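You operate a simulated robot arm through the tools that you are given. There is no shell and no other tool. Be economical: measure what you need, move in short steps, check, and stop when the job is done.

You are at the controls of a simulated two-armed robot. One attempt, no reset.

TASK
Raise the couch with HIGH and shift it till SIDE shows +6 cm.
Fine: blue lever to FREE to shift, back to LOCK after; no drive blocked or refused.

The check looks at the end state, three seconds after you hand in, the way a careful person would. Anything else that was tipped, shoved, dropped, spilled or broken makes it a failure.

THE ROBOT
Two 7-joint arms with two-finger parallel grippers on one trunk, on a base that drives. Base frame: it is fixed to the floor where the robot stands at the start and does not move with it; the origin is under the middle of the robot, x ahead of it, y to its left, z up. Lengths are in m, angles in rad, forces in N, time in s.
The left shoulder is at the start at [0.05, 0.161, 0.998], the right one opposite. With the tool pointing down near the work surface each hand reaches from about 0.1 to 0.62 m from the robot's upright axis, wherever it stands, measured 20 degrees to its own side. Places, roughly: blue couch lever [0.5, 0.5, 0.6]; key marked high [0.6, 0, 0.6]. Payload 3.43 kg a hand.
The tool frame of a hand sits at the grasp point between the pads (the TCP): z along the fingers, y along the line on which they close. The tips reach 0.03 m beyond it. Largest opening 0.094 m; finger width 0.028, thickness 0.01; the body of the gripper, 0.05 by 0.096 m, starts 0.055 m behind the TCP.
Orientation is told as [roll, pitch, yaw] about the base's x, y, z axes, in that order, counted from this pose: with the fingers straight down and closing along the base's y, the tool's x points along the base's -x, its y along +y and its z along -z.

THE INTERFACE
- The arms move only by the tool apply_moves. It takes "left_deltas", "right_deltas" or both (then of equal length, played together; a hand with none holds still); each is one flat list of numbers, 6 for each row, row after row: the shift along the base's x, y, z in units of 20 mm (1.0 is 20 mm), then the turn, a rotation vector about the base's x, y, z in units of 4 degrees (1.0 is 4 degrees). In form: [x, y, z, rx, ry, rz, x, y, z, rx, ry, rz, ...]. A call has 1 to 8 rows; each row shifts and turns the commanded pose from where the row before left it. "left_fingers" and "right_fingers" are, for a hand that has rows, the closure in counts, from 0 (fully open) to 255 (shut), set as the call begins (left out, the last holds). A call with a number of a shift or a turn outside -1 to 1 is refused whole. A row lasts 0.2 s, in which the tool goes at most 0.05 m and 0.15 rad; a call with a longer step from one row to the next is refused whole, and so is a gripper value outside its range. Where a pose cannot be reached the arm comes as near as it can. A force on the tool above 70 N (or 10 N above the force at the start of the call, whichever is more), or a blocked arm, ends the call early, and 0.2 s more pass. The fingers move at their own pace (about 0.045 m/s each) and stop on an object; they squeeze with about 35 N. The grip force told is the motor's: it shows also when the fingers shut on nothing. Time passes only in rows, and 0.2 s behind the last, so rows that do not move let the fingers close. It gives the time, the measured TCP pose, the force on the tool (base axes), the opening and the grip force at its end, in the units of the frame above (readings bear some noise), with the torque about the TCP (base axes, N m) and any sound that the robot's microphone picked up, and new pictures: "show" is both (left out), scene, wrist or none (wrist: the cameras of the hands that moved).
- Cameras (640 x 400 px; columns grow to the right, rows downward): "scene" is now at [0.116, 0.0481, 1.121]; the picture's right is [0.53, -0.84, 0.00], its down [-0.48, -0.31, -0.82] and it looks along [0.69, 0.44, -0.57] (base axes); focal length 258 px, centre (320, 200). "left" rides on the left gripper at [0.076, -0.014, -0.102] in its tool frame; the picture's right is [0.18, 0.98, 0.00], its down [-0.75, 0.14, -0.64] and it looks along [-0.63, 0.12, 0.77] (tool axes); focal length 243 px, centre (320, 200). "right" rides on the right gripper at [0.076, 0.014, -0.103] in its tool frame; the picture's right is [-0.18, 0.98, 0.00], its down [-0.75, -0.14, -0.64] and it looks along [-0.63, -0.12, 0.77] (tool axes); focal length 243 px, centre (320, 200). There is no depth. A picture from a camera that has moved, and an enlarged one, comes with that camera's place and axes in the base frame and with its lens.
- slide_trunk(by): slides the trunk up (or, below 0, down) by that many m; the arms and the scene camera ride with it, the base frame stays. It gives what a move gives, with no picture.
- roll_base(legs): drives the robot by 1 to 6 legs, each [ahead, left, turn to the left] in m, m and rad, along the robot's own axes; the way and the turn of a leg run together, so that a leg with both is an arc; at most 1.5 m and 3.142 rad a leg. The arms and the cameras ride along, it lands a little off, and it stops where it bumps. It gives what a move gives, and a new picture of the scene camera.
- pan_tilt(pan, tilt): turns the head with the scene camera to pan (to the left, within 1.396 rad either way) and tilt (down, from -0.506 to 1.204), counted from straight ahead of the robot. It gives what a move gives, and a new picture of the scene camera.
- close_up(camera, box): a new picture of the part [left, top, right, bottom] of that camera's present view, enlarged. The clock stands still meanwhile.
- sign_off(): hands the job in; it is judged then, once.

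Work in short steps. Places have to be worked out from the pictures, the camera data and where the tool is seen: move nearer, look again, correct. Check each grasp and each placing, and mend what went wrong. You have 120 turns and 260 pictures in all, those below and enlarged ones among them. Open the grippers and draw the arms clear of the work before you hand the job in, unless the task says otherwise; then end with one line.

The tools are called after "Call:" as a command line: name --argument value ..., lists and objects as JSON in quotes. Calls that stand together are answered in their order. apply_moves: Moves the arms, as the interface text tells. Its arguments: {"type":"object","properties":{"left_deltas":{"type":"array"},"left_fingers":{"type":"number"},"right_deltas":{"type":"array"},"right_fingers":{"type":"number"},"show":{"type":"string","enum":["both","scene","wrist","none"]}},"required":[]} The other tools are called the same way: slide_trunk (by) slides the trunk up or down; roll_base (legs) drives the base; pan_tilt (pan, tilt) turns the head that bears the scene camera; close_up (camera, box) takes an enlarged picture of a part of a camera's view; sign_off () hands the job in.

At the start:

```text
time: 0.0
left_tool_pos: [0.3407, 0.3631, 0.9289]
left_orientation: [0.0, 0.0, 0.001]
left_contact_force: [1.2, -0.1, 0.6]
left_moment: [0.01, -0.03, -0.03]
left_gripper_width: 0.094
left_grip_force: 0.1
right_tool_pos: [0.4718, 0.021, 0.9083]
right_orientation: [0.001, 0.0, -0.001]
right_contact_force: [0.9, -0.9, 0.4]
right_moment: [-0.01, 0.0, -0.01]
right_gripper_width: 0.0939
right_grip_force: 0.0
trunk travel left (down, up): [-0.025, 0.242]
robot x, y, heading: [0.002, -0.0033, -0.0]
head pan, tilt: [0.564, 0.607]
```

scene: 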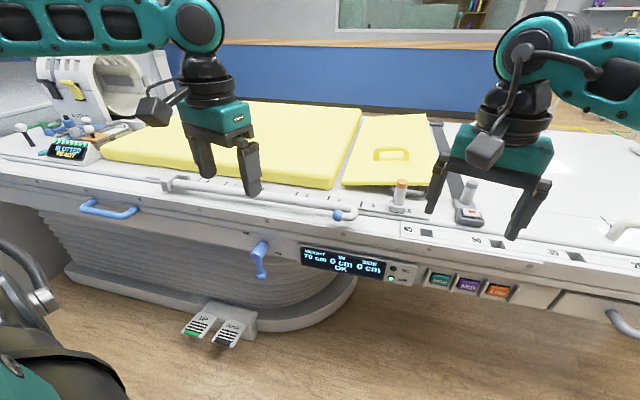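
right: 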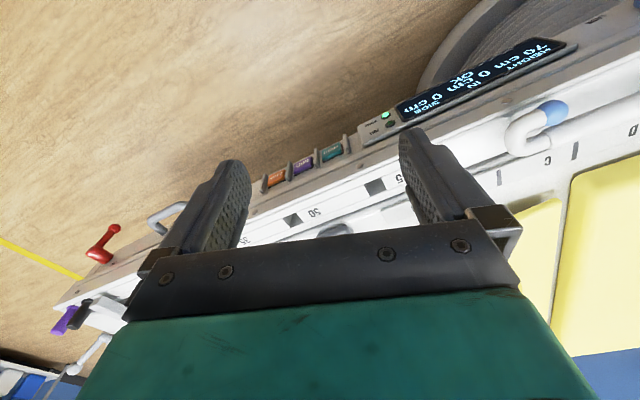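
left: 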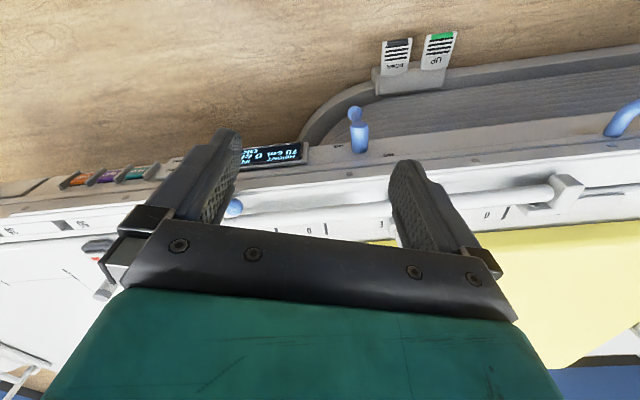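

The display, keys and blue lever are in view; I take enlarged pictures to read the labels.

Call:
close_up --camera "scene" --box '[230, 220, 540, 320]'

Call:
close_up --camera "scene" --box '[60, 170, 380, 360]'

Call:
close_up --camera "left" --box '[200, 20, 640, 240]'

Call:
close_up --camera "right" --box '[240, 30, 580, 220]'

```text
2.06 times, centred on (385, 270) of scene
camera zoom: at [0.116, 0.0481, 1.121], right [0.53, -0.84, 0.0], down [-0.48, -0.31, -0.82], along [0.69, 0.44, -0.57], focal length 532 px, centre (186, 56)
```

zoom: 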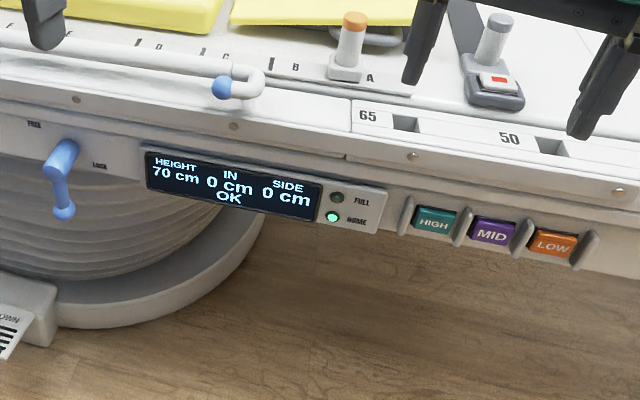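

```text
2.00 times, centred on (220, 265) of scene
camera zoom: at [0.116, 0.0481, 1.121], right [0.53, -0.84, 0.0], down [-0.48, -0.31, -0.82], along [0.69, 0.44, -0.57], focal length 516 px, centre (520, 70)
```

zoom: 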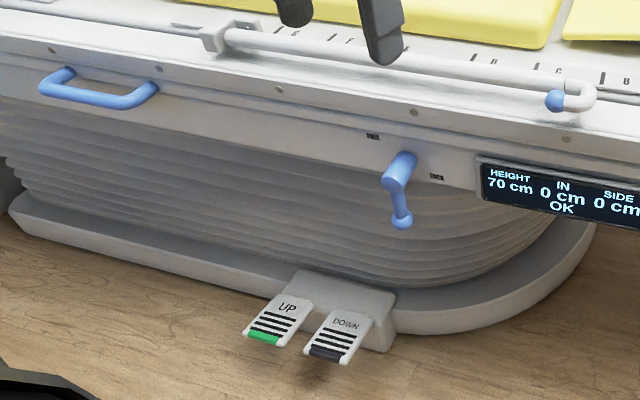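

```text
1.45 times, centred on (420, 130) of left
camera zoom: at [0.2658, 0.351, 1.0289], right [-0.18, 0.98, 0.0], down [0.75, 0.14, 0.64], along [0.63, 0.12, -0.77], focal length 353 px, centre (174, 302)
```

zoom: 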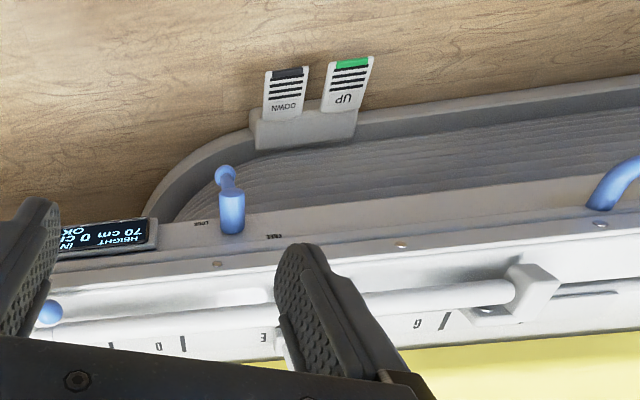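

```text
1.88 times, centred on (410, 125) of right
camera zoom: at [0.3964, 0.0359, 1.0103], right [0.18, 0.98, 0.0], down [0.75, -0.14, 0.64], along [0.63, -0.12, -0.77], focal length 457 px, centre (151, 341)
```

zoom: 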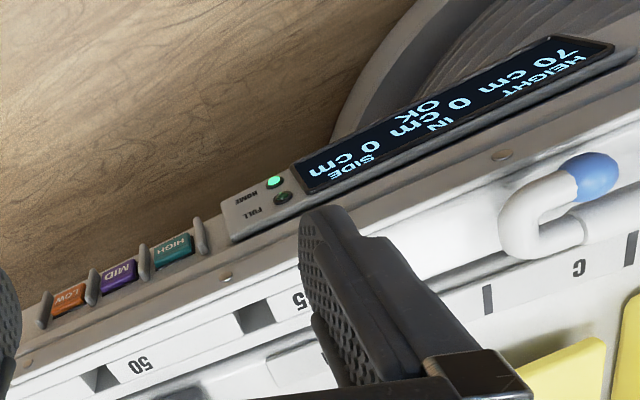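

I look around the couch for other controls, legends and obstacles.

Call:
pan_tilt --pan -0.5 --tilt 0.5

Call:
pan_tilt --pan 1.2 --tilt 0.4

Call:
pan_tilt --pan 0.3 --tilt 0.1

Call:
pan_tilt --pan 0.2 --tilt 0.8

```text
time: 1.3
left_tool_pos: [0.3427, 0.3643, 0.9277]
left_orientation: [-0.001, 0.001, 0.0]
left_contact_force: [0.1, 0.0, -0.2]
left_moment: [0.01, 0.02, -0.01]
left_gripper_width: 0.0941
left_grip_force: 0.1
right_tool_pos: [0.4728, 0.0214, 0.9082]
right_orientation: [0.001, -0.001, 0.001]
right_contact_force: [-0.6, 0.1, 0.1]
right_moment: [0.01, -0.02, 0.04]
right_gripper_width: 0.0939
right_grip_force: 0.1
trunk travel left (down, up): [-0.025, 0.242]
robot x, y, heading: [0.0014, -0.0023, 0.001]
head pan, tilt: [-0.499, 0.499]
camera scene: at [0.1214, -0.0426, 1.1307], right [-0.48, -0.88, 0.0], down [-0.42, 0.23, -0.88], along [0.77, -0.42, -0.48], focal length 258 px, centre (320, 200)
```

scene: 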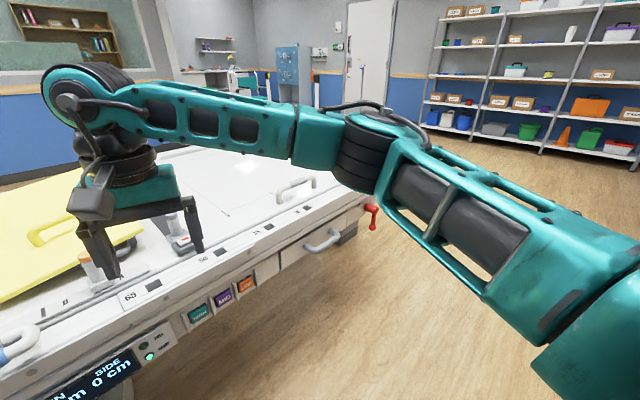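

```text
time: 3.0
left_tool_pos: [0.3412, 0.3642, 0.9275]
left_orientation: [0.0, 0.001, 0.002]
left_contact_force: [-0.2, -0.5, 0.3]
left_moment: [0.0, 0.0, 0.01]
left_gripper_width: 0.0939
left_grip_force: 0.0
right_tool_pos: [0.4732, 0.0207, 0.9078]
right_orientation: [-0.001, 0.0, 0.0]
right_contact_force: [0.1, 0.7, 0.9]
right_moment: [0.02, 0.0, -0.03]
right_gripper_width: 0.094
right_grip_force: 0.1
trunk travel left (down, up): [-0.025, 0.242]
robot x, y, heading: [-0.0036, 0.0021, -0.0]
head pan, tilt: [1.201, 0.4]
camera scene: at [0.0751, 0.0872, 1.1398], right [0.93, -0.36, 0.0], down [-0.14, -0.36, -0.92], along [0.33, 0.86, -0.39], focal length 258 px, centre (320, 200)
```

scene: 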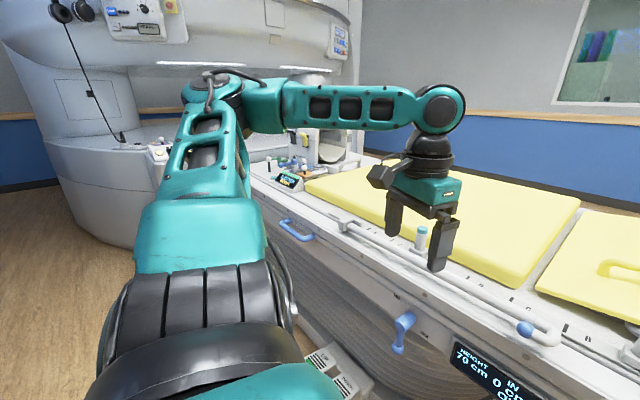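

```text
time: 4.2
left_tool_pos: [0.3422, 0.3637, 0.9285]
left_orientation: [0.001, -0.001, -0.002]
left_contact_force: [-0.7, -0.1, 0.2]
left_moment: [0.04, -0.01, -0.01]
left_gripper_width: 0.094
left_grip_force: 0.0
right_tool_pos: [0.4729, 0.0221, 0.9075]
right_orientation: [0.0, 0.001, -0.001]
right_contact_force: [-0.4, 0.4, -0.6]
right_moment: [0.0, -0.01, 0.0]
right_gripper_width: 0.0939
right_grip_force: 0.0
trunk travel left (down, up): [-0.025, 0.242]
robot x, y, heading: [-0.0027, -0.0011, -0.004]
head pan, tilt: [0.3, 0.099]
camera scene: at [0.1294, 0.0282, 1.1677], right [0.3, -0.95, 0.0], down [-0.1, -0.03, -0.99], along [0.95, 0.29, -0.1], focal length 258 px, centre (320, 200)
```

scene: 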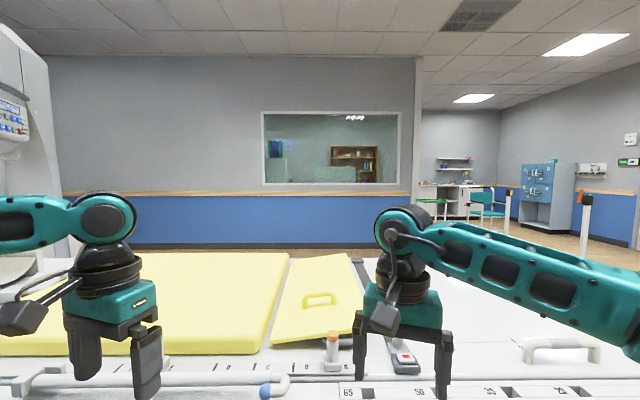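

```text
time: 5.3
left_tool_pos: [0.3428, 0.3642, 0.9284]
left_orientation: [-0.001, -0.001, 0.001]
left_contact_force: [0.2, -0.1, -1.1]
left_moment: [0.01, 0.01, -0.02]
left_gripper_width: 0.0941
left_grip_force: 0.0
right_tool_pos: [0.4726, 0.0213, 0.9085]
right_orientation: [0.001, 0.0, 0.0]
right_contact_force: [0.6, 0.9, -0.1]
right_moment: [-0.03, 0.03, 0.01]
right_gripper_width: 0.094
right_grip_force: 0.1
trunk travel left (down, up): [-0.025, 0.242]
robot x, y, heading: [0.003, 0.0018, -0.001]
head pan, tilt: [0.201, 0.799]
camera scene: at [0.1206, 0.017, 1.1048], right [0.2, -0.98, 0.0], down [-0.7, -0.14, -0.7], along [0.68, 0.14, -0.72], focal length 258 px, centre (320, 200)
```

scene: 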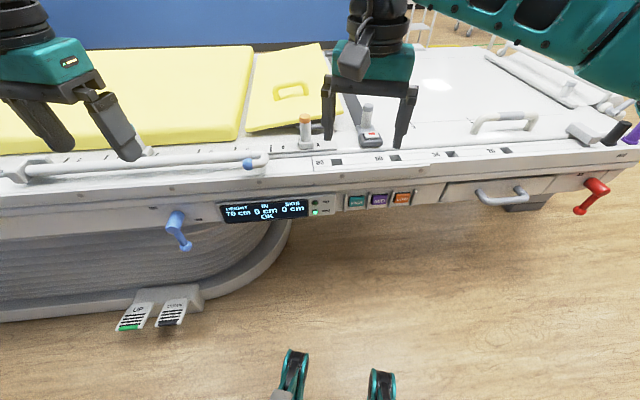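

Zoom into the left end of the couch and the gantry.

Call:
pan_tilt --pan 1.0 --tilt 0.25

Call:
close_up --camera "scene" --box '[0, 0, 320, 200]'

Call:
close_up --camera "scene" --box '[160, 150, 480, 350]'

```text
time: 6.4
left_tool_pos: [0.3412, 0.3646, 0.9265]
left_orientation: [0.0, -0.001, 0.0]
left_contact_force: [1.0, -0.6, -0.2]
left_moment: [-0.02, 0.02, 0.01]
left_gripper_width: 0.0941
left_grip_force: 0.0
right_tool_pos: [0.472, 0.0209, 0.9086]
right_orientation: [0.002, -0.001, 0.0]
right_contact_force: [-0.4, -0.4, 0.1]
right_moment: [0.01, 0.0, -0.01]
right_gripper_width: 0.0939
right_grip_force: 0.1
trunk travel left (down, up): [-0.025, 0.242]
robot x, y, heading: [-0.0011, -0.0013, -0.0]
head pan, tilt: [1.0, 0.25]
camera scene: at [0.092, 0.0794, 1.1538], right [0.84, -0.54, 0.0], down [-0.13, -0.21, -0.97], along [0.52, 0.81, -0.25], focal length 258 px, centre (320, 200)
```

scene: 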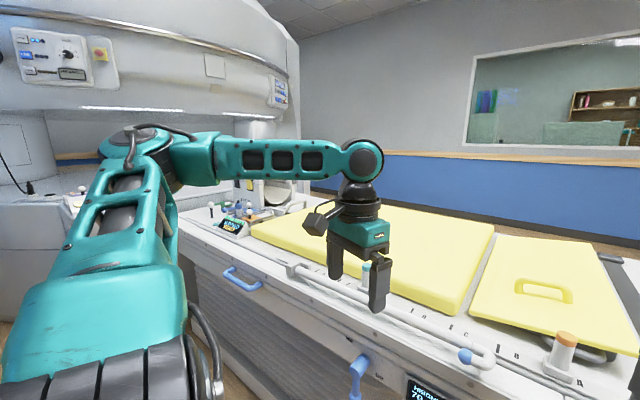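

```text
2.00 times, centred on (160, 100) of scene
camera zoom: at [0.092, 0.0794, 1.1538], right [0.84, -0.54, 0.0], down [-0.13, -0.21, -0.97], along [0.52, 0.81, -0.25], focal length 516 px, centre (640, 400)
```

zoom: 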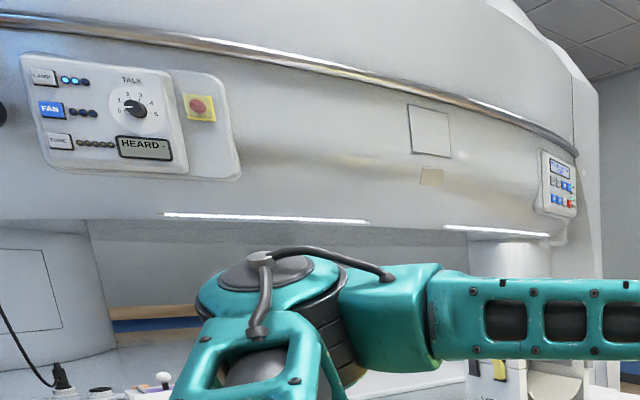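

```text
2.00 times, centred on (320, 250) of scene
camera zoom: at [0.092, 0.0794, 1.1538], right [0.84, -0.54, 0.0], down [-0.13, -0.21, -0.97], along [0.52, 0.81, -0.25], focal length 516 px, centre (320, 100)
```

zoom: 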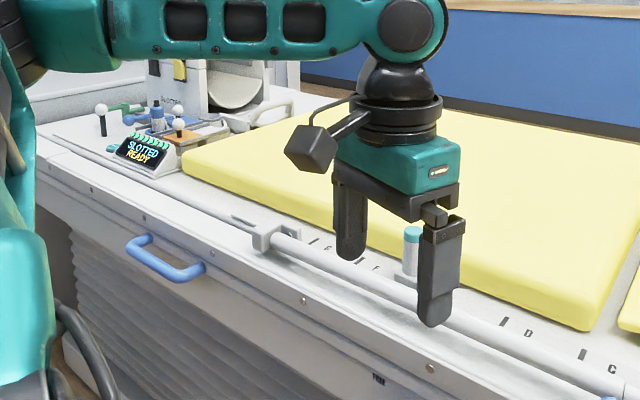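

The couch face is turned about 14° relative to me; I put the HIGH key at about (0.62, 0.016, 0.587). I close the right fingers and begin pitching the right hand forward while lowering it in front of the couch edge.

Call:
apply_moves --right_deltas '[-0.3, -0.1, -0.8, 0, -1, 0, -0.3, -0.1, -0.8, 0, -1, 0, -0.3, -0.1, -0.8, 0, -1, 0, -0.3, -0.1, -0.8, 0, -1, 0, -0.3, -0.1, -0.8, 0, -1, 0, -0.3, -0.1, -0.8, 0, -1, 0, -0.3, -0.1, -0.8, 0, -1, 0, -0.3, -0.1, -0.8, 0, -1, 0]' --right_fingers 255 --show "none"

Call:
apply_moves --right_deltas '[0, -0.1, -0.8, 0, -1, 0.5, 0, -0.1, -0.8, 0, -1, 0.5, 0, -0.1, -0.8, 0, -1, 0.5, 0, -0.1, -0.8, 0, -1, 0.5, 0, -0.1, -0.8, 0, -1, 0.5, 0, -0.1, -0.8, 0, -1, 0.5, 0, -0.1, -0.8, 0, -1, 0.5]' --show "both"

```text
time: 8.2
left_tool_pos: [0.3416, 0.3642, 0.9279]
left_orientation: [0.0, 0.001, -0.001]
left_contact_force: [0.1, 0.5, 0.2]
left_moment: [-0.01, 0.02, -0.01]
left_gripper_width: 0.0937
left_grip_force: 0.0
right_tool_pos: [0.4249, 0.0066, 0.7807]
right_orientation: [0.003, -0.56, -0.002]
right_contact_force: [-0.6, 0.0, -0.5]
right_moment: [-0.03, -0.02, 0.02]
right_gripper_width: 0.0001
right_grip_force: 33.4
trunk travel left (down, up): [-0.025, 0.242]
robot x, y, heading: [0.0018, 0.0006, -0.0]
head pan, tilt: [1.0, 0.25]
```

```text
time: 9.8
left_tool_pos: [0.3415, 0.3648, 0.9283]
left_orientation: [0.001, 0.0, 0.0]
left_contact_force: [-0.2, -0.1, -0.6]
left_moment: [-0.03, 0.0, 0.02]
left_gripper_width: 0.0941
left_grip_force: 0.0
right_tool_pos: [0.4248, -0.0035, 0.6717]
right_orientation: [-0.121, -1.038, 0.335]
right_contact_force: [0.3, 0.5, 1.0]
right_moment: [-0.02, 0.0, -0.01]
right_gripper_width: 0.0001
right_grip_force: 32.9
right hand out of reach, approached as far as the arm can: row 7
trunk travel left (down, up): [-0.025, 0.242]
robot x, y, heading: [0.0043, -0.0003, 0.004]
head pan, tilt: [1.0, 0.25]
camera scene: at [0.092, 0.0795, 1.1538], right [0.84, -0.54, 0.0], down [-0.13, -0.21, -0.97], along [0.52, 0.82, -0.25], focal length 258 px, centre (320, 200)
camera right: at [0.2978, -0.019, 0.6574], right [-0.14, 0.99, 0.1], down [-0.15, -0.12, 0.98], along [0.98, 0.12, 0.16], focal length 243 px, centre (320, 200)
```

scene: 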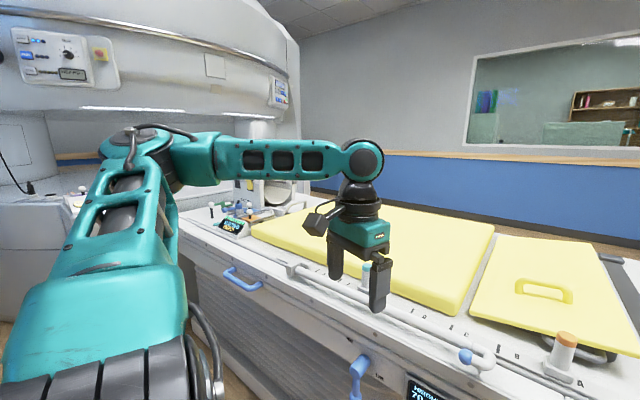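
right: 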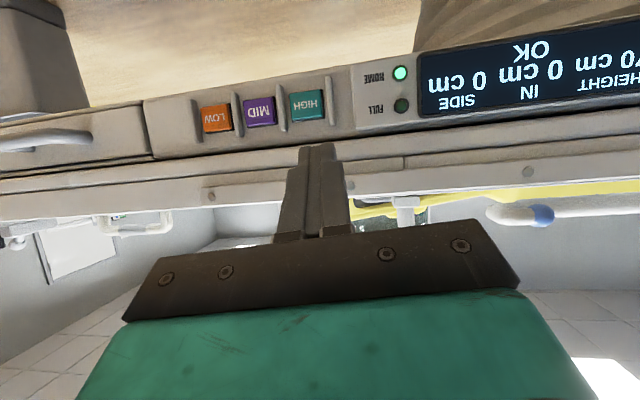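

The wrist view confirms the key at (0.62, 0.016, 0.586). I lower the fingertip to key height and advance to about 5 cm short.

Call:
apply_moves --right_deltas '[0.5, 0.1, -0.9, 0, 0, 0, 0.5, 0.1, -0.9, 0, 0, 0, 0.5, 0.1, -0.9, 0, 0, 0, 0.5, 0.1, -0.8, 0, 0, 0, 1, 0.1, 0, 0, 0, 0, 1, 0.1, 0, 0, 0, 0, 1, 0, 0, 0, 0, 0, 1, 0, 0, 0, 0, 0]' --show "wrist"

Call:
pan_tilt --pan 0.2 --tilt 0.75

```text
time: 11.6
left_tool_pos: [0.3424, 0.3653, 0.9273]
left_orientation: [0.0, 0.0, 0.001]
left_contact_force: [-0.6, 0.4, 0.0]
left_moment: [-0.01, -0.01, 0.0]
left_gripper_width: 0.094
left_grip_force: 0.2
right_tool_pos: [0.5421, 0.0387, 0.6227]
right_orientation: [-0.114, -1.039, 0.333]
right_contact_force: [0.1, 0.1, 0.4]
right_moment: [0.02, 0.02, -0.02]
right_gripper_width: 0.0002
right_grip_force: 32.7
right hand out of reach, approached as far as the arm can: row 1, 2, 3, 4
trunk travel left (down, up): [-0.025, 0.242]
robot x, y, heading: [-0.0001, -0.0045, 0.003]
head pan, tilt: [1.0, 0.25]
camera right: at [0.4159, 0.0228, 0.6094], right [-0.14, 0.98, 0.1], down [-0.15, -0.12, 0.98], along [0.98, 0.12, 0.16], focal length 243 px, centre (320, 200)
```

right: 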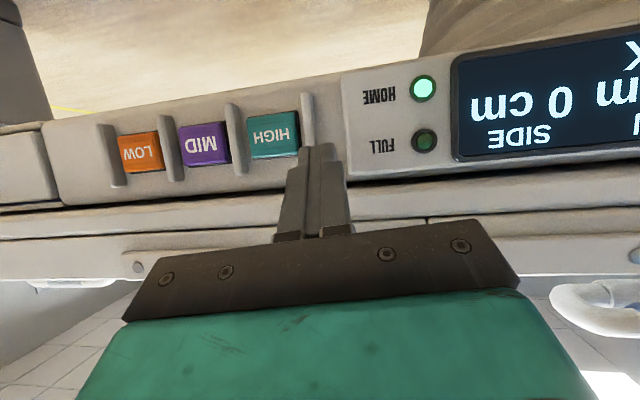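

```text
time: 12.8
left_tool_pos: [0.3424, 0.3634, 0.9277]
left_orientation: [0.0, 0.001, 0.0]
left_contact_force: [0.2, -0.2, 0.5]
left_moment: [0.01, -0.01, -0.02]
left_gripper_width: 0.094
left_grip_force: 0.1
right_tool_pos: [0.5434, 0.0388, 0.6244]
right_orientation: [-0.115, -1.041, 0.333]
right_contact_force: [0.1, -0.3, 0.5]
right_moment: [-0.01, 0.04, -0.02]
right_gripper_width: 0.0
right_grip_force: 33.3
trunk travel left (down, up): [-0.025, 0.242]
robot x, y, heading: [-0.0022, 0.0008, -0.004]
head pan, tilt: [0.201, 0.75]
camera scene: at [0.1227, 0.0175, 1.1088], right [0.2, -0.98, 0.0], down [-0.67, -0.14, -0.73], along [0.72, 0.15, -0.68], focal length 258 px, centre (320, 200)
```

scene: 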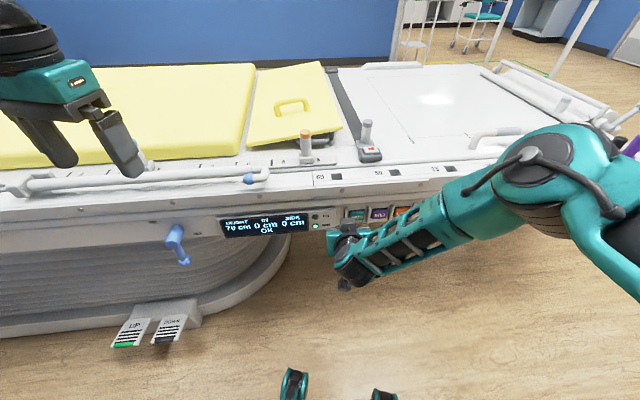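

The hand sits ~3 cm too far left; I shift right and down to line the tip up with HIGH.

Call:
apply_moves --right_deltas '[0, -0.9, -0.3, 0, 0, 0, 0, -0.8, -0.4, 0, 0, 0, 0, 0, -0.3, 0, 0, 0]' --show "wrist"

```text
time: 13.6
left_tool_pos: [0.3402, 0.3637, 0.929]
left_orientation: [-0.002, -0.001, 0.0]
left_contact_force: [0.3, 0.1, 0.2]
left_moment: [0.01, -0.01, -0.01]
left_gripper_width: 0.0938
left_grip_force: 0.0
right_tool_pos: [0.5455, 0.0308, 0.6249]
right_orientation: [-0.12, -1.034, 0.332]
right_contact_force: [0.8, 0.3, 0.4]
right_moment: [0.01, 0.02, -0.01]
right_gripper_width: 0.0
right_grip_force: 33.1
right hand out of reach, approached as far as the arm can: row 1, 2, 3
trunk travel left (down, up): [-0.025, 0.242]
robot x, y, heading: [0.0019, -0.0001, 0.002]
head pan, tilt: [0.201, 0.75]
camera right: at [0.4192, 0.0163, 0.6102], right [-0.13, 0.99, 0.1], down [-0.15, -0.12, 0.98], along [0.98, 0.12, 0.16], focal length 243 px, centre (320, 200)
```

right: 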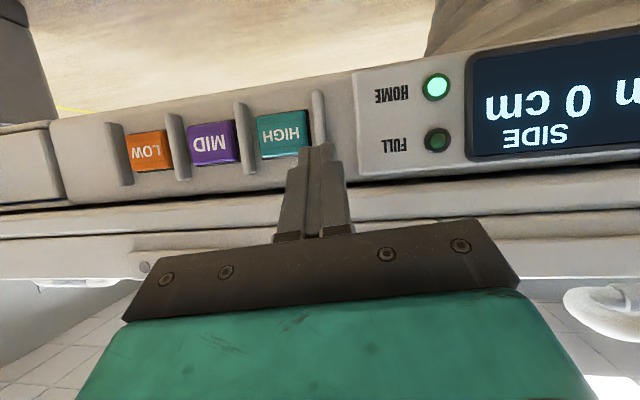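

The arm is at its limit in this posture. I back the base 0.1 m and turn 0.25 rad left, squaring up to the couch so the key lies ahead of the right shoulder.

Call:
roll_base --legs '[[-0.1, 0, 0], [0, 0, 0.25]]'

```text
time: 15.6
left_tool_pos: [0.1407, 0.4373, 0.9288]
left_orientation: [0.001, 0.0, 0.25]
left_contact_force: [-0.4, 0.6, 0.0]
left_moment: [0.0, -0.02, 0.02]
left_gripper_width: 0.0943
left_grip_force: 0.0
right_tool_pos: [0.4216, 0.1666, 0.6255]
right_orientation: [-0.119, -1.033, 0.582]
right_contact_force: [0.6, 0.5, 0.2]
right_moment: [0.0, 0.01, 0.0]
right_gripper_width: 0.0
right_grip_force: 33.3
trunk travel left (down, up): [-0.025, 0.242]
robot x, y, heading: [-0.0982, -0.0021, 0.247]
head pan, tilt: [0.201, 0.75]
camera scene: at [0.0151, 0.047, 1.1087], right [0.44, -0.9, 0.0], down [-0.61, -0.3, -0.73], along [0.66, 0.32, -0.68], focal length 258 px, centre (320, 200)
```

scene: 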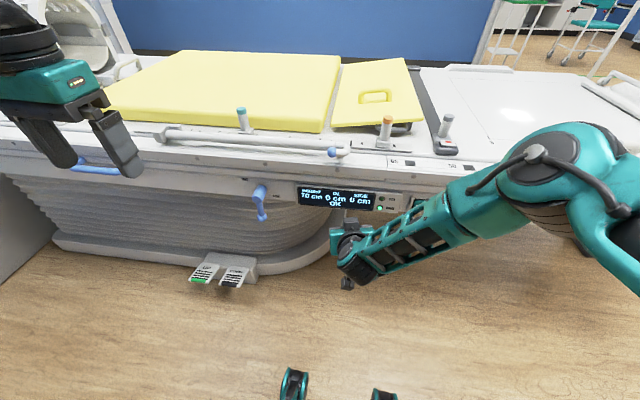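

Now I slide the hand right toward the key line and undo the excess yaw.

Call:
apply_moves --right_deltas '[0.4, -1, 0, 0, 0, -0.6, 0.4, -1, 0, 0, 0, -0.6, 0.4, -1, 0, 0, 0, -0.6, 0.4, -1, 0, 0, 0, -0.6, 0.4, -1, 0, 0, 0, -0.6, 0.4, -1, 0, 0, 0, -0.6, 0.4, -1, 0, 0, 0, -0.6, 0.4, -1, 0, 0, 0, -0.6]' --show "wrist"

```text
time: 17.4
left_tool_pos: [0.1414, 0.4383, 0.9274]
left_orientation: [0.0, 0.0, 0.251]
left_contact_force: [0.1, 0.4, 0.6]
left_moment: [0.01, 0.0, 0.01]
left_gripper_width: 0.0939
left_grip_force: 0.1
right_tool_pos: [0.4856, 0.006, 0.6246]
right_orientation: [-0.123, -1.029, 0.246]
right_contact_force: [-0.5, -0.1, 0.2]
right_moment: [0.01, -0.02, -0.01]
right_gripper_width: 0.0002
right_grip_force: 32.8
trunk travel left (down, up): [-0.025, 0.242]
robot x, y, heading: [-0.0983, -0.0031, 0.255]
head pan, tilt: [0.201, 0.75]
camera right: at [0.3578, 0.0023, 0.6114], right [-0.04, 0.99, 0.09], down [-0.15, -0.1, 0.98], along [0.99, 0.03, 0.16], focal length 243 px, centre (320, 200)
```

right: 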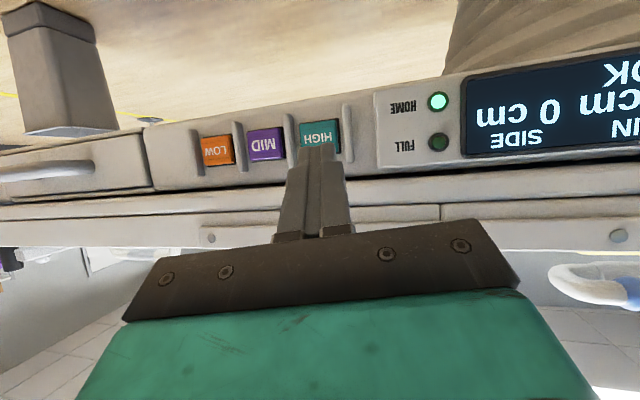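

Reachable now; tip at ≈(0.511, 0.009, 0.609). I move to about 4 cm short, at key height.

Call:
apply_moves --right_deltas '[0.6, 0.05, -0.3, 0, 0, 0, 0.7, 0.05, -0.3, 0, 0, 0, 0.7, 0.05, -0.3, 0, 0, 0, 0.8, 0.1, -0.3, 0, 0, 0, 0.6, 0, 0, 0, 0, 0]' --show "both"

```text
time: 18.6
left_tool_pos: [0.1412, 0.438, 0.928]
left_orientation: [0.0, 0.0, 0.25]
left_contact_force: [0.3, -0.2, 0.7]
left_moment: [-0.01, 0.0, -0.02]
left_gripper_width: 0.0941
left_grip_force: 0.0
right_tool_pos: [0.5535, 0.011, 0.6001]
right_orientation: [-0.119, -1.034, 0.248]
right_contact_force: [-0.2, -0.7, -0.9]
right_moment: [-0.05, 0.02, -0.01]
right_gripper_width: 0.0
right_grip_force: 33.2
trunk travel left (down, up): [-0.025, 0.242]
robot x, y, heading: [-0.0956, 0.0037, 0.252]
head pan, tilt: [0.201, 0.75]
camera scene: at [0.0152, 0.0469, 1.1087], right [0.44, -0.9, 0.0], down [-0.61, -0.3, -0.73], along [0.66, 0.32, -0.68], focal length 258 px, centre (320, 200)
camera right: at [0.4254, 0.006, 0.5856], right [-0.05, 0.99, 0.1], down [-0.15, -0.1, 0.98], along [0.99, 0.03, 0.16], focal length 243 px, centre (320, 200)
```

scene: 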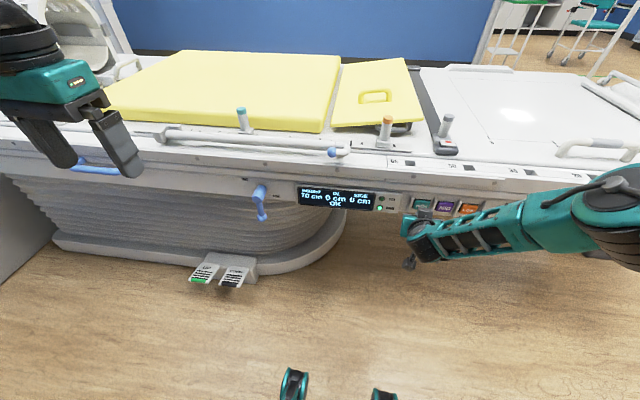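
right: 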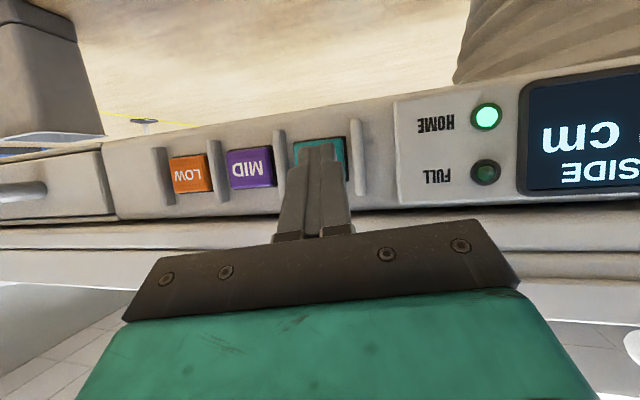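

Aligned with the key. Before pressing I check the lever's state.

Call:
close_up --camera "scene" --box '[220, 165, 320, 230]'

```text
6.15 times, centred on (270, 198) of scene
camera zoom: at [0.0152, 0.0469, 1.1087], right [0.44, -0.9, 0.0], down [-0.61, -0.3, -0.73], along [0.66, 0.32, -0.68], focal length 1586 px, centre (628, 215)
```

zoom: 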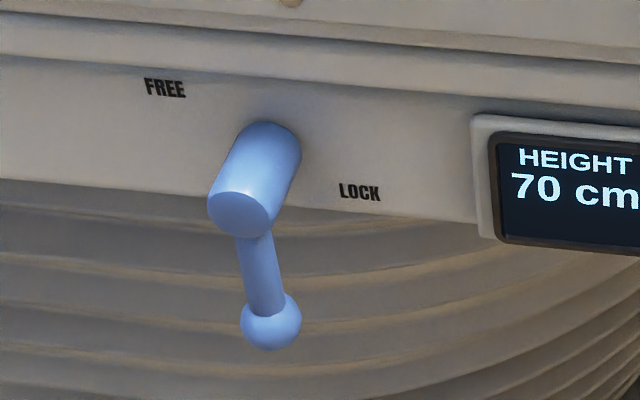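

The lever arm hangs straight down beside LOCK. I press HIGH in small steps.

Call:
apply_moves --right_deltas '[0.7, 0.1, 0, 0, 0, 0, 0.6, 0.1, 0, 0, 0, 0, 0.4, 0.1, 0, 0, 0, 0]' --show "both"

```text
time: 19.4
left_tool_pos: [0.1419, 0.4384, 0.9279]
left_orientation: [-0.001, 0.0, 0.252]
left_contact_force: [0.2, 0.6, 0.0]
left_moment: [0.0, -0.01, 0.02]
left_gripper_width: 0.094
left_grip_force: 0.0
right_tool_pos: [0.5871, 0.0174, 0.6005]
right_orientation: [-0.121, -1.033, 0.248]
right_contact_force: [-0.3, 0.5, -0.2]
right_moment: [0.01, 0.0, -0.03]
right_gripper_width: 0.0
right_grip_force: 32.7
trunk travel left (down, up): [-0.025, 0.242]
robot x, y, heading: [-0.1029, -0.0009, 0.254]
head pan, tilt: [0.201, 0.75]
camera scene: at [0.0151, 0.0469, 1.1087], right [0.44, -0.9, 0.0], down [-0.61, -0.3, -0.73], along [0.66, 0.32, -0.68], focal length 258 px, centre (320, 200)
camera right: at [0.4596, 0.0123, 0.586], right [-0.05, 0.99, 0.1], down [-0.16, -0.1, 0.98], along [0.99, 0.03, 0.16], focal length 243 px, centre (320, 200)
```

scene: 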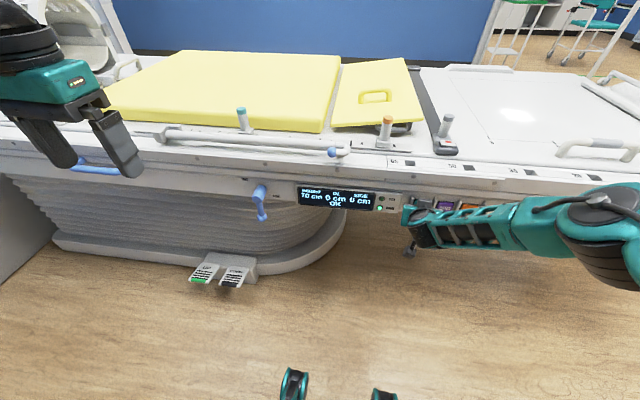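
right: 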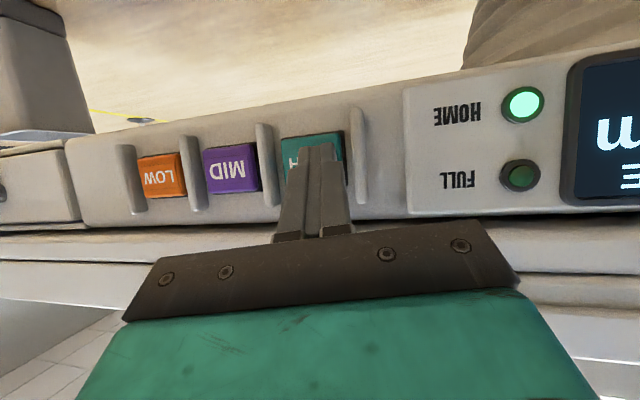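

No contact yet (tip x≈0.613). I continue with small forward steps, nudging slightly right.

Call:
apply_moves --right_deltas '[0.2, -0.15, 0, 0, 0, 0, 0.2, 0, 0, 0, 0, 0, 0.2, 0, 0, 0, 0, 0, 0.2, 0, 0, 0, 0, 0]' --show "both"

```text
time: 20.4
left_tool_pos: [0.1386, 0.4377, 0.9289]
left_orientation: [-0.001, -0.003, 0.251]
left_contact_force: [0.5, 0.2, -0.3]
left_moment: [0.04, 0.02, 0.01]
left_gripper_width: 0.0938
left_grip_force: 0.2
right_tool_pos: [0.5983, 0.0145, 0.6]
right_orientation: [-0.117, -1.028, 0.25]
right_contact_force: [-36.0, -3.9, 7.3]
right_moment: [0.03, -0.11, 0.21]
right_gripper_width: 0.0
right_grip_force: 32.9
trunk travel left (down, up): [-0.025, 0.242]
robot x, y, heading: [-0.103, 0.0019, 0.247]
head pan, tilt: [0.201, 0.75]
heard: click
camera scene: at [0.0124, 0.0466, 1.1092], right [0.44, -0.9, 0.0], down [-0.61, -0.3, -0.73], along [0.66, 0.32, -0.68], focal length 258 px, centre (320, 200)
camera right: at [0.4706, 0.01, 0.5856], right [-0.05, 0.99, 0.1], down [-0.15, -0.11, 0.98], along [0.99, 0.04, 0.15], focal length 243 px, centre (320, 200)
```

scene: 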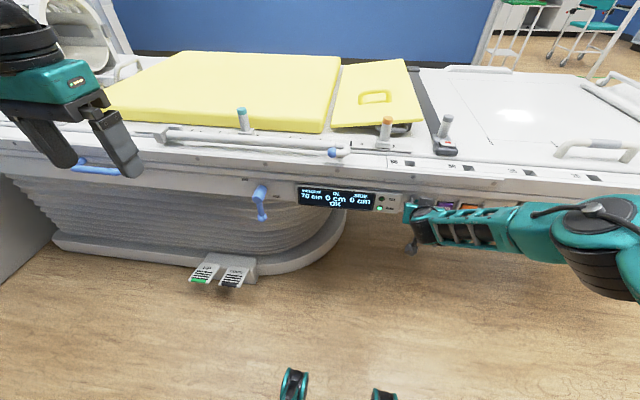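
right: 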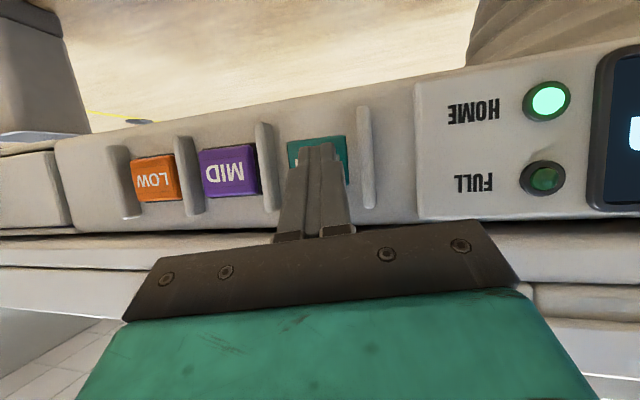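

A click; I back the hand off so it can't obstruct the rise, and watch.

Call:
apply_moves --right_deltas '[-1, -0.1, 0, 0, 0, 0, -1, -0.2, 0, 0, 0, 0, -1, -0.2, 0, 0, 0, 0, -1, -0.2, 0, 0, 0, 0]' --show "scene"

Call:
close_up --camera "scene" --box '[280, 160, 440, 260]'

```text
time: 21.4
left_tool_pos: [0.1414, 0.4382, 0.9276]
left_orientation: [0.001, 0.001, 0.253]
left_contact_force: [0.8, 0.1, 0.4]
left_moment: [-0.02, 0.01, 0.01]
left_gripper_width: 0.094
left_grip_force: 0.0
right_tool_pos: [0.5254, 0.0064, 0.6048]
right_orientation: [-0.126, -1.028, 0.247]
right_contact_force: [0.4, 0.1, 0.6]
right_moment: [0.0, 0.01, -0.01]
right_gripper_width: 0.0002
right_grip_force: 33.5
right hand out of reach, approached as far as the arm can: row 4
trunk travel left (down, up): [-0.025, 0.242]
robot x, y, heading: [-0.1019, 0.0009, 0.251]
head pan, tilt: [0.201, 0.75]
camera scene: at [0.0151, 0.0469, 1.1087], right [0.44, -0.9, 0.0], down [-0.61, -0.3, -0.73], along [0.66, 0.32, -0.68], focal length 258 px, centre (320, 200)
```

scene: 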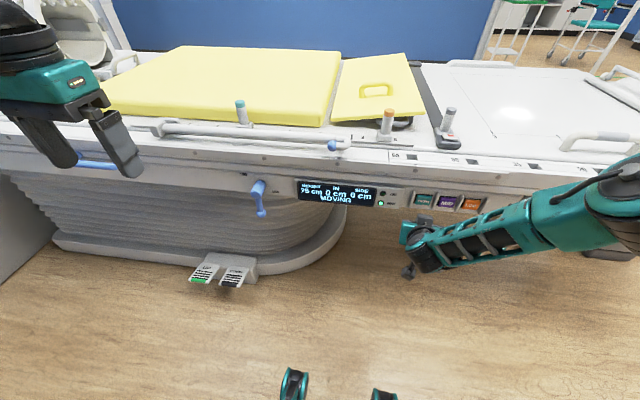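

```text
4.00 times, centred on (360, 210) of scene
camera zoom: at [0.0151, 0.0469, 1.1087], right [0.44, -0.9, 0.0], down [-0.61, -0.3, -0.73], along [0.66, 0.32, -0.68], focal length 1031 px, centre (160, 160)
```

zoom: 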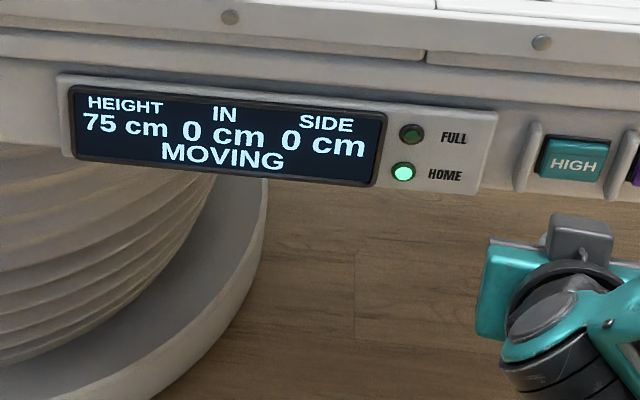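

It's moving (75 cm). I wait while drawing the right hand further back and up a bit.

Call:
apply_moves --right_deltas '[-1, 0, 0, 0, 0, 0, -1, 0, 0, 0, 0, 0, -1, 0, 0, 0, 0, 0, 0, 0, 0, 0, 0, 0, 0, 0, 0, 0, 0, 0, 0, 0, 0, 0, 0, 0, 0, 0, 0, 0, 0, 0, 0, 0, 0, 0, 0, 0]' --show "none"

Call:
apply_moves --right_deltas '[0, 0, 0, 0, 0, 0, 0, 0, 0, 0, 0, 0, 0, 0, 0, 0, 0, 0, 0, 0, 0, 0, 0, 0, 0, 0, 0, 0, 0, 0, 0, 0, 0, 0, 0, 0, 0, 0, 0, 0, 0, 0, 0, 0, 0, 0, 0, 0]' --show "scene"

Call:
close_up --camera "scene" --box '[220, 130, 440, 260]'

```text
time: 23.2
left_tool_pos: [0.1421, 0.4365, 0.9277]
left_orientation: [0.001, 0.001, 0.251]
left_contact_force: [-0.3, 0.3, -0.4]
left_moment: [0.04, 0.0, 0.0]
left_gripper_width: 0.094
left_grip_force: 0.0
right_tool_pos: [0.4658, 0.0183, 0.6079]
right_orientation: [-0.127, -1.028, 0.246]
right_contact_force: [-0.5, -0.2, -0.1]
right_moment: [0.02, 0.01, -0.02]
right_gripper_width: 0.0
right_grip_force: 33.7
right hand out of reach, approached as far as the arm can: row 1, 2
trunk travel left (down, up): [-0.025, 0.242]
robot x, y, heading: [-0.0996, -0.0011, 0.251]
head pan, tilt: [0.201, 0.75]
```

```text
time: 25.0
left_tool_pos: [0.1412, 0.4376, 0.9278]
left_orientation: [0.002, 0.0, 0.251]
left_contact_force: [-0.4, -0.3, 0.2]
left_moment: [-0.02, -0.03, -0.03]
left_gripper_width: 0.0941
left_grip_force: 0.0
right_tool_pos: [0.4659, 0.0176, 0.6085]
right_orientation: [-0.125, -1.029, 0.248]
right_contact_force: [-0.2, -0.3, -0.2]
right_moment: [0.01, 0.02, -0.01]
right_gripper_width: 0.0001
right_grip_force: 32.8
trunk travel left (down, up): [-0.025, 0.242]
robot x, y, heading: [-0.0997, -0.0008, 0.254]
head pan, tilt: [0.201, 0.75]
camera scene: at [0.0151, 0.0469, 1.1087], right [0.44, -0.9, 0.0], down [-0.61, -0.3, -0.73], along [0.66, 0.32, -0.68], focal length 258 px, centre (320, 200)
```

scene: 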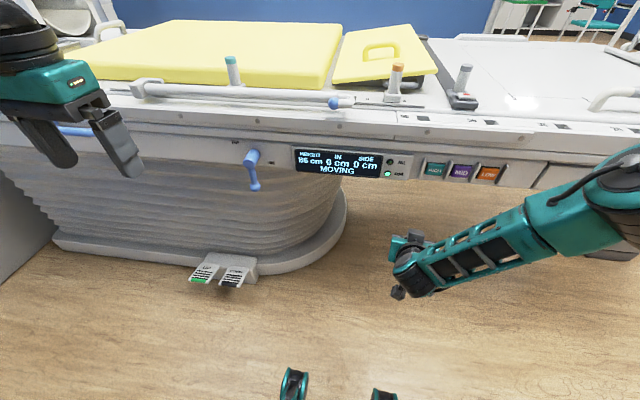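

```text
2.91 times, centred on (330, 195) of scene
camera zoom: at [0.0151, 0.0469, 1.1087], right [0.44, -0.9, 0.0], down [-0.61, -0.3, -0.73], along [0.66, 0.32, -0.68], focal length 750 px, centre (291, 214)
```

zoom: 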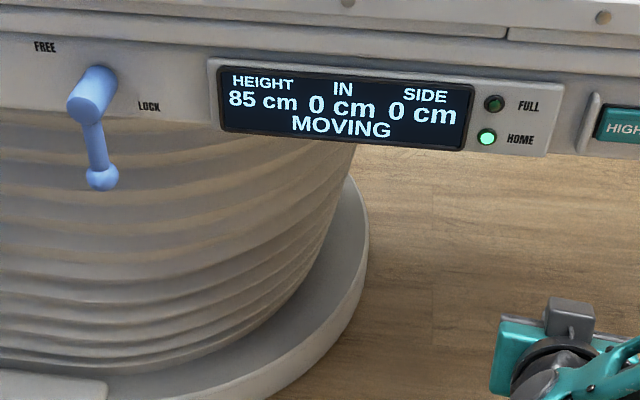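

85 cm and still moving; wait on.

Call:
apply_moves --right_deltas '[0, 0, 0, 0, 0, 0, 0, 0, 0, 0, 0, 0, 0, 0, 0, 0, 0, 0, 0, 0, 0, 0, 0, 0, 0, 0, 0, 0, 0, 0, 0, 0, 0, 0, 0, 0, 0, 0, 0, 0, 0, 0, 0, 0, 0, 0, 0, 0]' --show "none"

Call:
close_up --camera "scene" --box '[220, 110, 440, 240]'

```text
time: 26.8
left_tool_pos: [0.1403, 0.4378, 0.9284]
left_orientation: [0.0, -0.001, 0.251]
left_contact_force: [0.0, 0.2, 1.0]
left_moment: [0.01, 0.02, 0.01]
left_gripper_width: 0.0938
left_grip_force: 0.0
right_tool_pos: [0.4675, 0.0167, 0.6083]
right_orientation: [-0.126, -1.029, 0.247]
right_contact_force: [-0.9, -0.8, 0.0]
right_moment: [0.02, 0.02, 0.01]
right_gripper_width: 0.0002
right_grip_force: 32.6
trunk travel left (down, up): [-0.025, 0.242]
robot x, y, heading: [-0.0979, -0.0, 0.251]
head pan, tilt: [0.201, 0.75]
```

```text
2.91 times, centred on (330, 175) of scene
camera zoom: at [0.0151, 0.0469, 1.1087], right [0.44, -0.9, 0.0], down [-0.61, -0.3, -0.73], along [0.66, 0.32, -0.68], focal length 750 px, centre (291, 273)
```

zoom: 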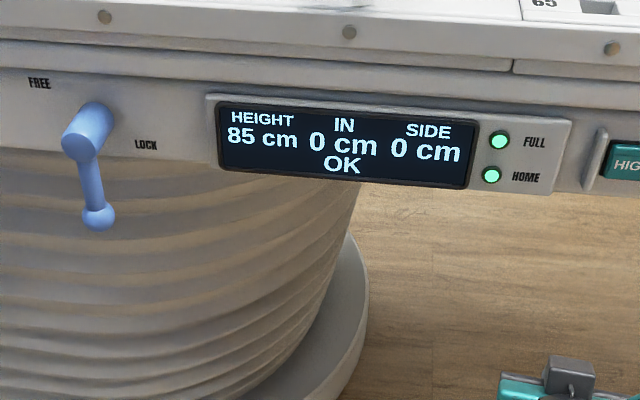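

Height 85 cm, FULL lit, OK. Next, the lever: hub axis at ≈(0.454, 0.475, 0.73), arm hanging ~9 cm. I fold the right hand back up and pitch the left hand forward.

Call:
apply_moves --right_deltas '[-0.3, 0, 0.8, -0.247, 0.969, 0, -0.3, 0, 0.9, -0.247, 0.969, 0, -0.3, 0, 0.9, -0.247, 0.969, 0, -0.3, 0, 0.9, -0.247, 0.969, 0, -0.3, 0, 0.9, -0.247, 0.969, 0, -0.3, 0, 0.9, -0.247, 0.969, 0, -0.3, 0, 0.9, -0.247, 0.969, 0, -0.3, 0, 0.9, -0.247, 0.969, 0]' --left_deltas '[0.5, 0, -0.5, 0.247, -0.969, 0, 0.5, 0, -0.5, 0.247, -0.969, 0, 0.5, 0, -0.5, 0.247, -0.969, 0, 0.5, 0, -0.5, 0.247, -0.969, 0, 0.5, 0, -0.5, 0.247, -0.969, 0, 0.5, 0, -0.5, 0.247, -0.969, 0, 0.5, 0, -0.5, 0.247, -0.969, 0, 0.5, 0, -0.5, 0.247, -0.969, 0]' --left_fingers 255 --show "none"

Call:
apply_moves --right_deltas '[-0.3, 0, 0.9, -0.247, 0.969, 0, -0.3, 0, 0.9, -0.247, 0.969, 0, -0.3, 0, 0.9, -0.247, 0.969, 0, -0.3, 0, 0.9, -0.247, 0.969, 0, -0.3, 0, 0.9, -0.247, 0.969, 0, -0.3, 0, 0.9, -0.247, 0.969, 0, -0.3, 0, 0.9, -0.247, 0.969, 0]' --left_deltas '[0.3, -0.2, -1, 0.247, -0.969, 0, 0.3, -0.2, -1, 0.247, -0.969, 0, 0.3, -0.2, -1, 0.247, -0.969, 0, 0.3, -0.2, -1, 0.247, -0.969, 0, 0.3, -0.2, -1, 0.247, -0.969, 0, 0.3, -0.2, -1, 0.247, -0.969, 0, 0.3, -0.2, -1, 0.247, -0.969, 0]' --show "both"

```text
time: 28.6
left_tool_pos: [0.2213, 0.4388, 0.847]
left_orientation: [0.0, -0.56, 0.251]
left_contact_force: [1.1, -0.5, -0.5]
left_moment: [0.01, 0.0, 0.0]
left_gripper_width: 0.0
left_grip_force: 33.1
right_tool_pos: [0.4186, 0.0136, 0.7498]
right_orientation: [-0.122, -0.473, 0.25]
right_contact_force: [-0.5, -0.1, -0.6]
right_moment: [0.0, 0.03, -0.01]
right_gripper_width: 0.0
right_grip_force: 33.0
trunk travel left (down, up): [-0.025, 0.242]
robot x, y, heading: [-0.0983, -0.0013, 0.253]
head pan, tilt: [0.201, 0.75]
```

```text
time: 30.2
left_tool_pos: [0.2627, 0.4096, 0.7068]
left_orientation: [0.006, -1.049, 0.243]
left_contact_force: [-0.2, 0.3, 0.0]
left_moment: [-0.01, 0.0, 0.01]
left_gripper_width: 0.0
left_grip_force: 32.8
right_tool_pos: [0.3756, 0.0136, 0.8741]
right_orientation: [-0.12, 0.017, 0.25]
right_contact_force: [-0.5, -1.1, 0.5]
right_moment: [0.03, -0.02, 0.0]
right_gripper_width: 0.0001
right_grip_force: 33.6
trunk travel left (down, up): [-0.025, 0.242]
robot x, y, heading: [-0.1009, 0.0054, 0.253]
head pan, tilt: [0.201, 0.75]
camera scene: at [0.0159, 0.046, 1.1086], right [0.44, -0.9, 0.0], down [-0.61, -0.3, -0.73], along [0.66, 0.32, -0.68], focal length 258 px, centre (320, 200)
camera right: at [0.2979, 0.0211, 0.9752], right [-0.06, 0.99, -0.12], down [0.76, 0.13, 0.64], along [0.65, -0.05, -0.76], focal length 243 px, centre (320, 200)
camera left: at [0.1442, 0.3658, 0.69], right [-0.33, 0.93, -0.16], down [-0.21, 0.09, 0.97], along [0.92, 0.36, 0.17], focal length 243 px, centre (320, 200)
```

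scene: 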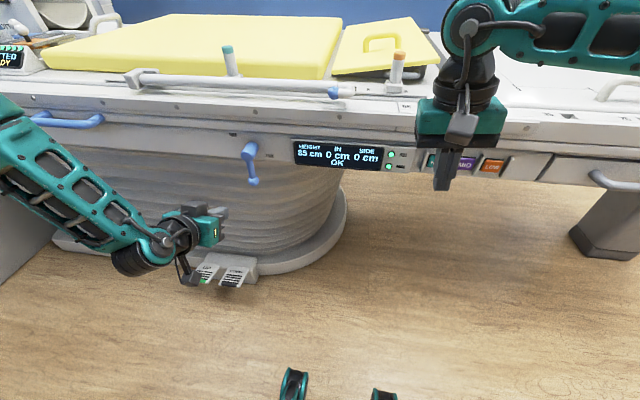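
right: 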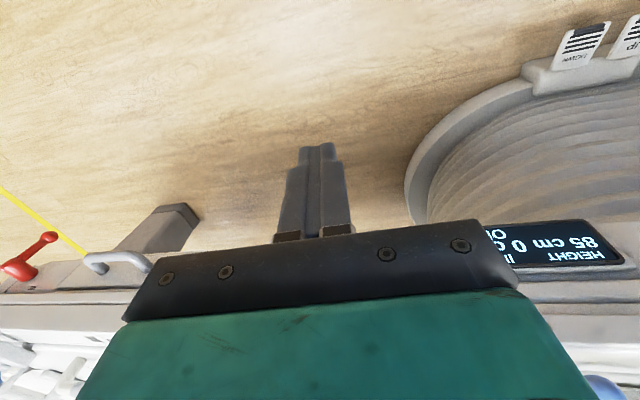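
left: 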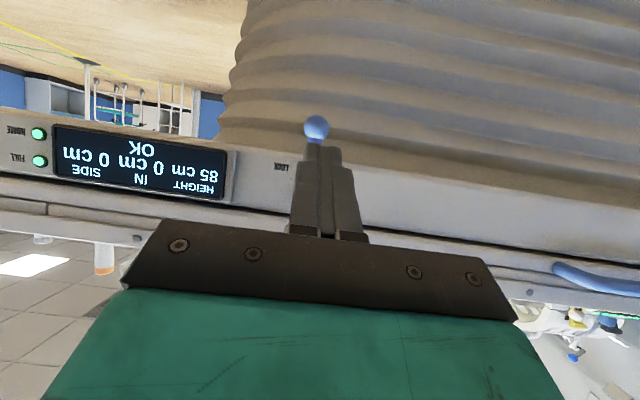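

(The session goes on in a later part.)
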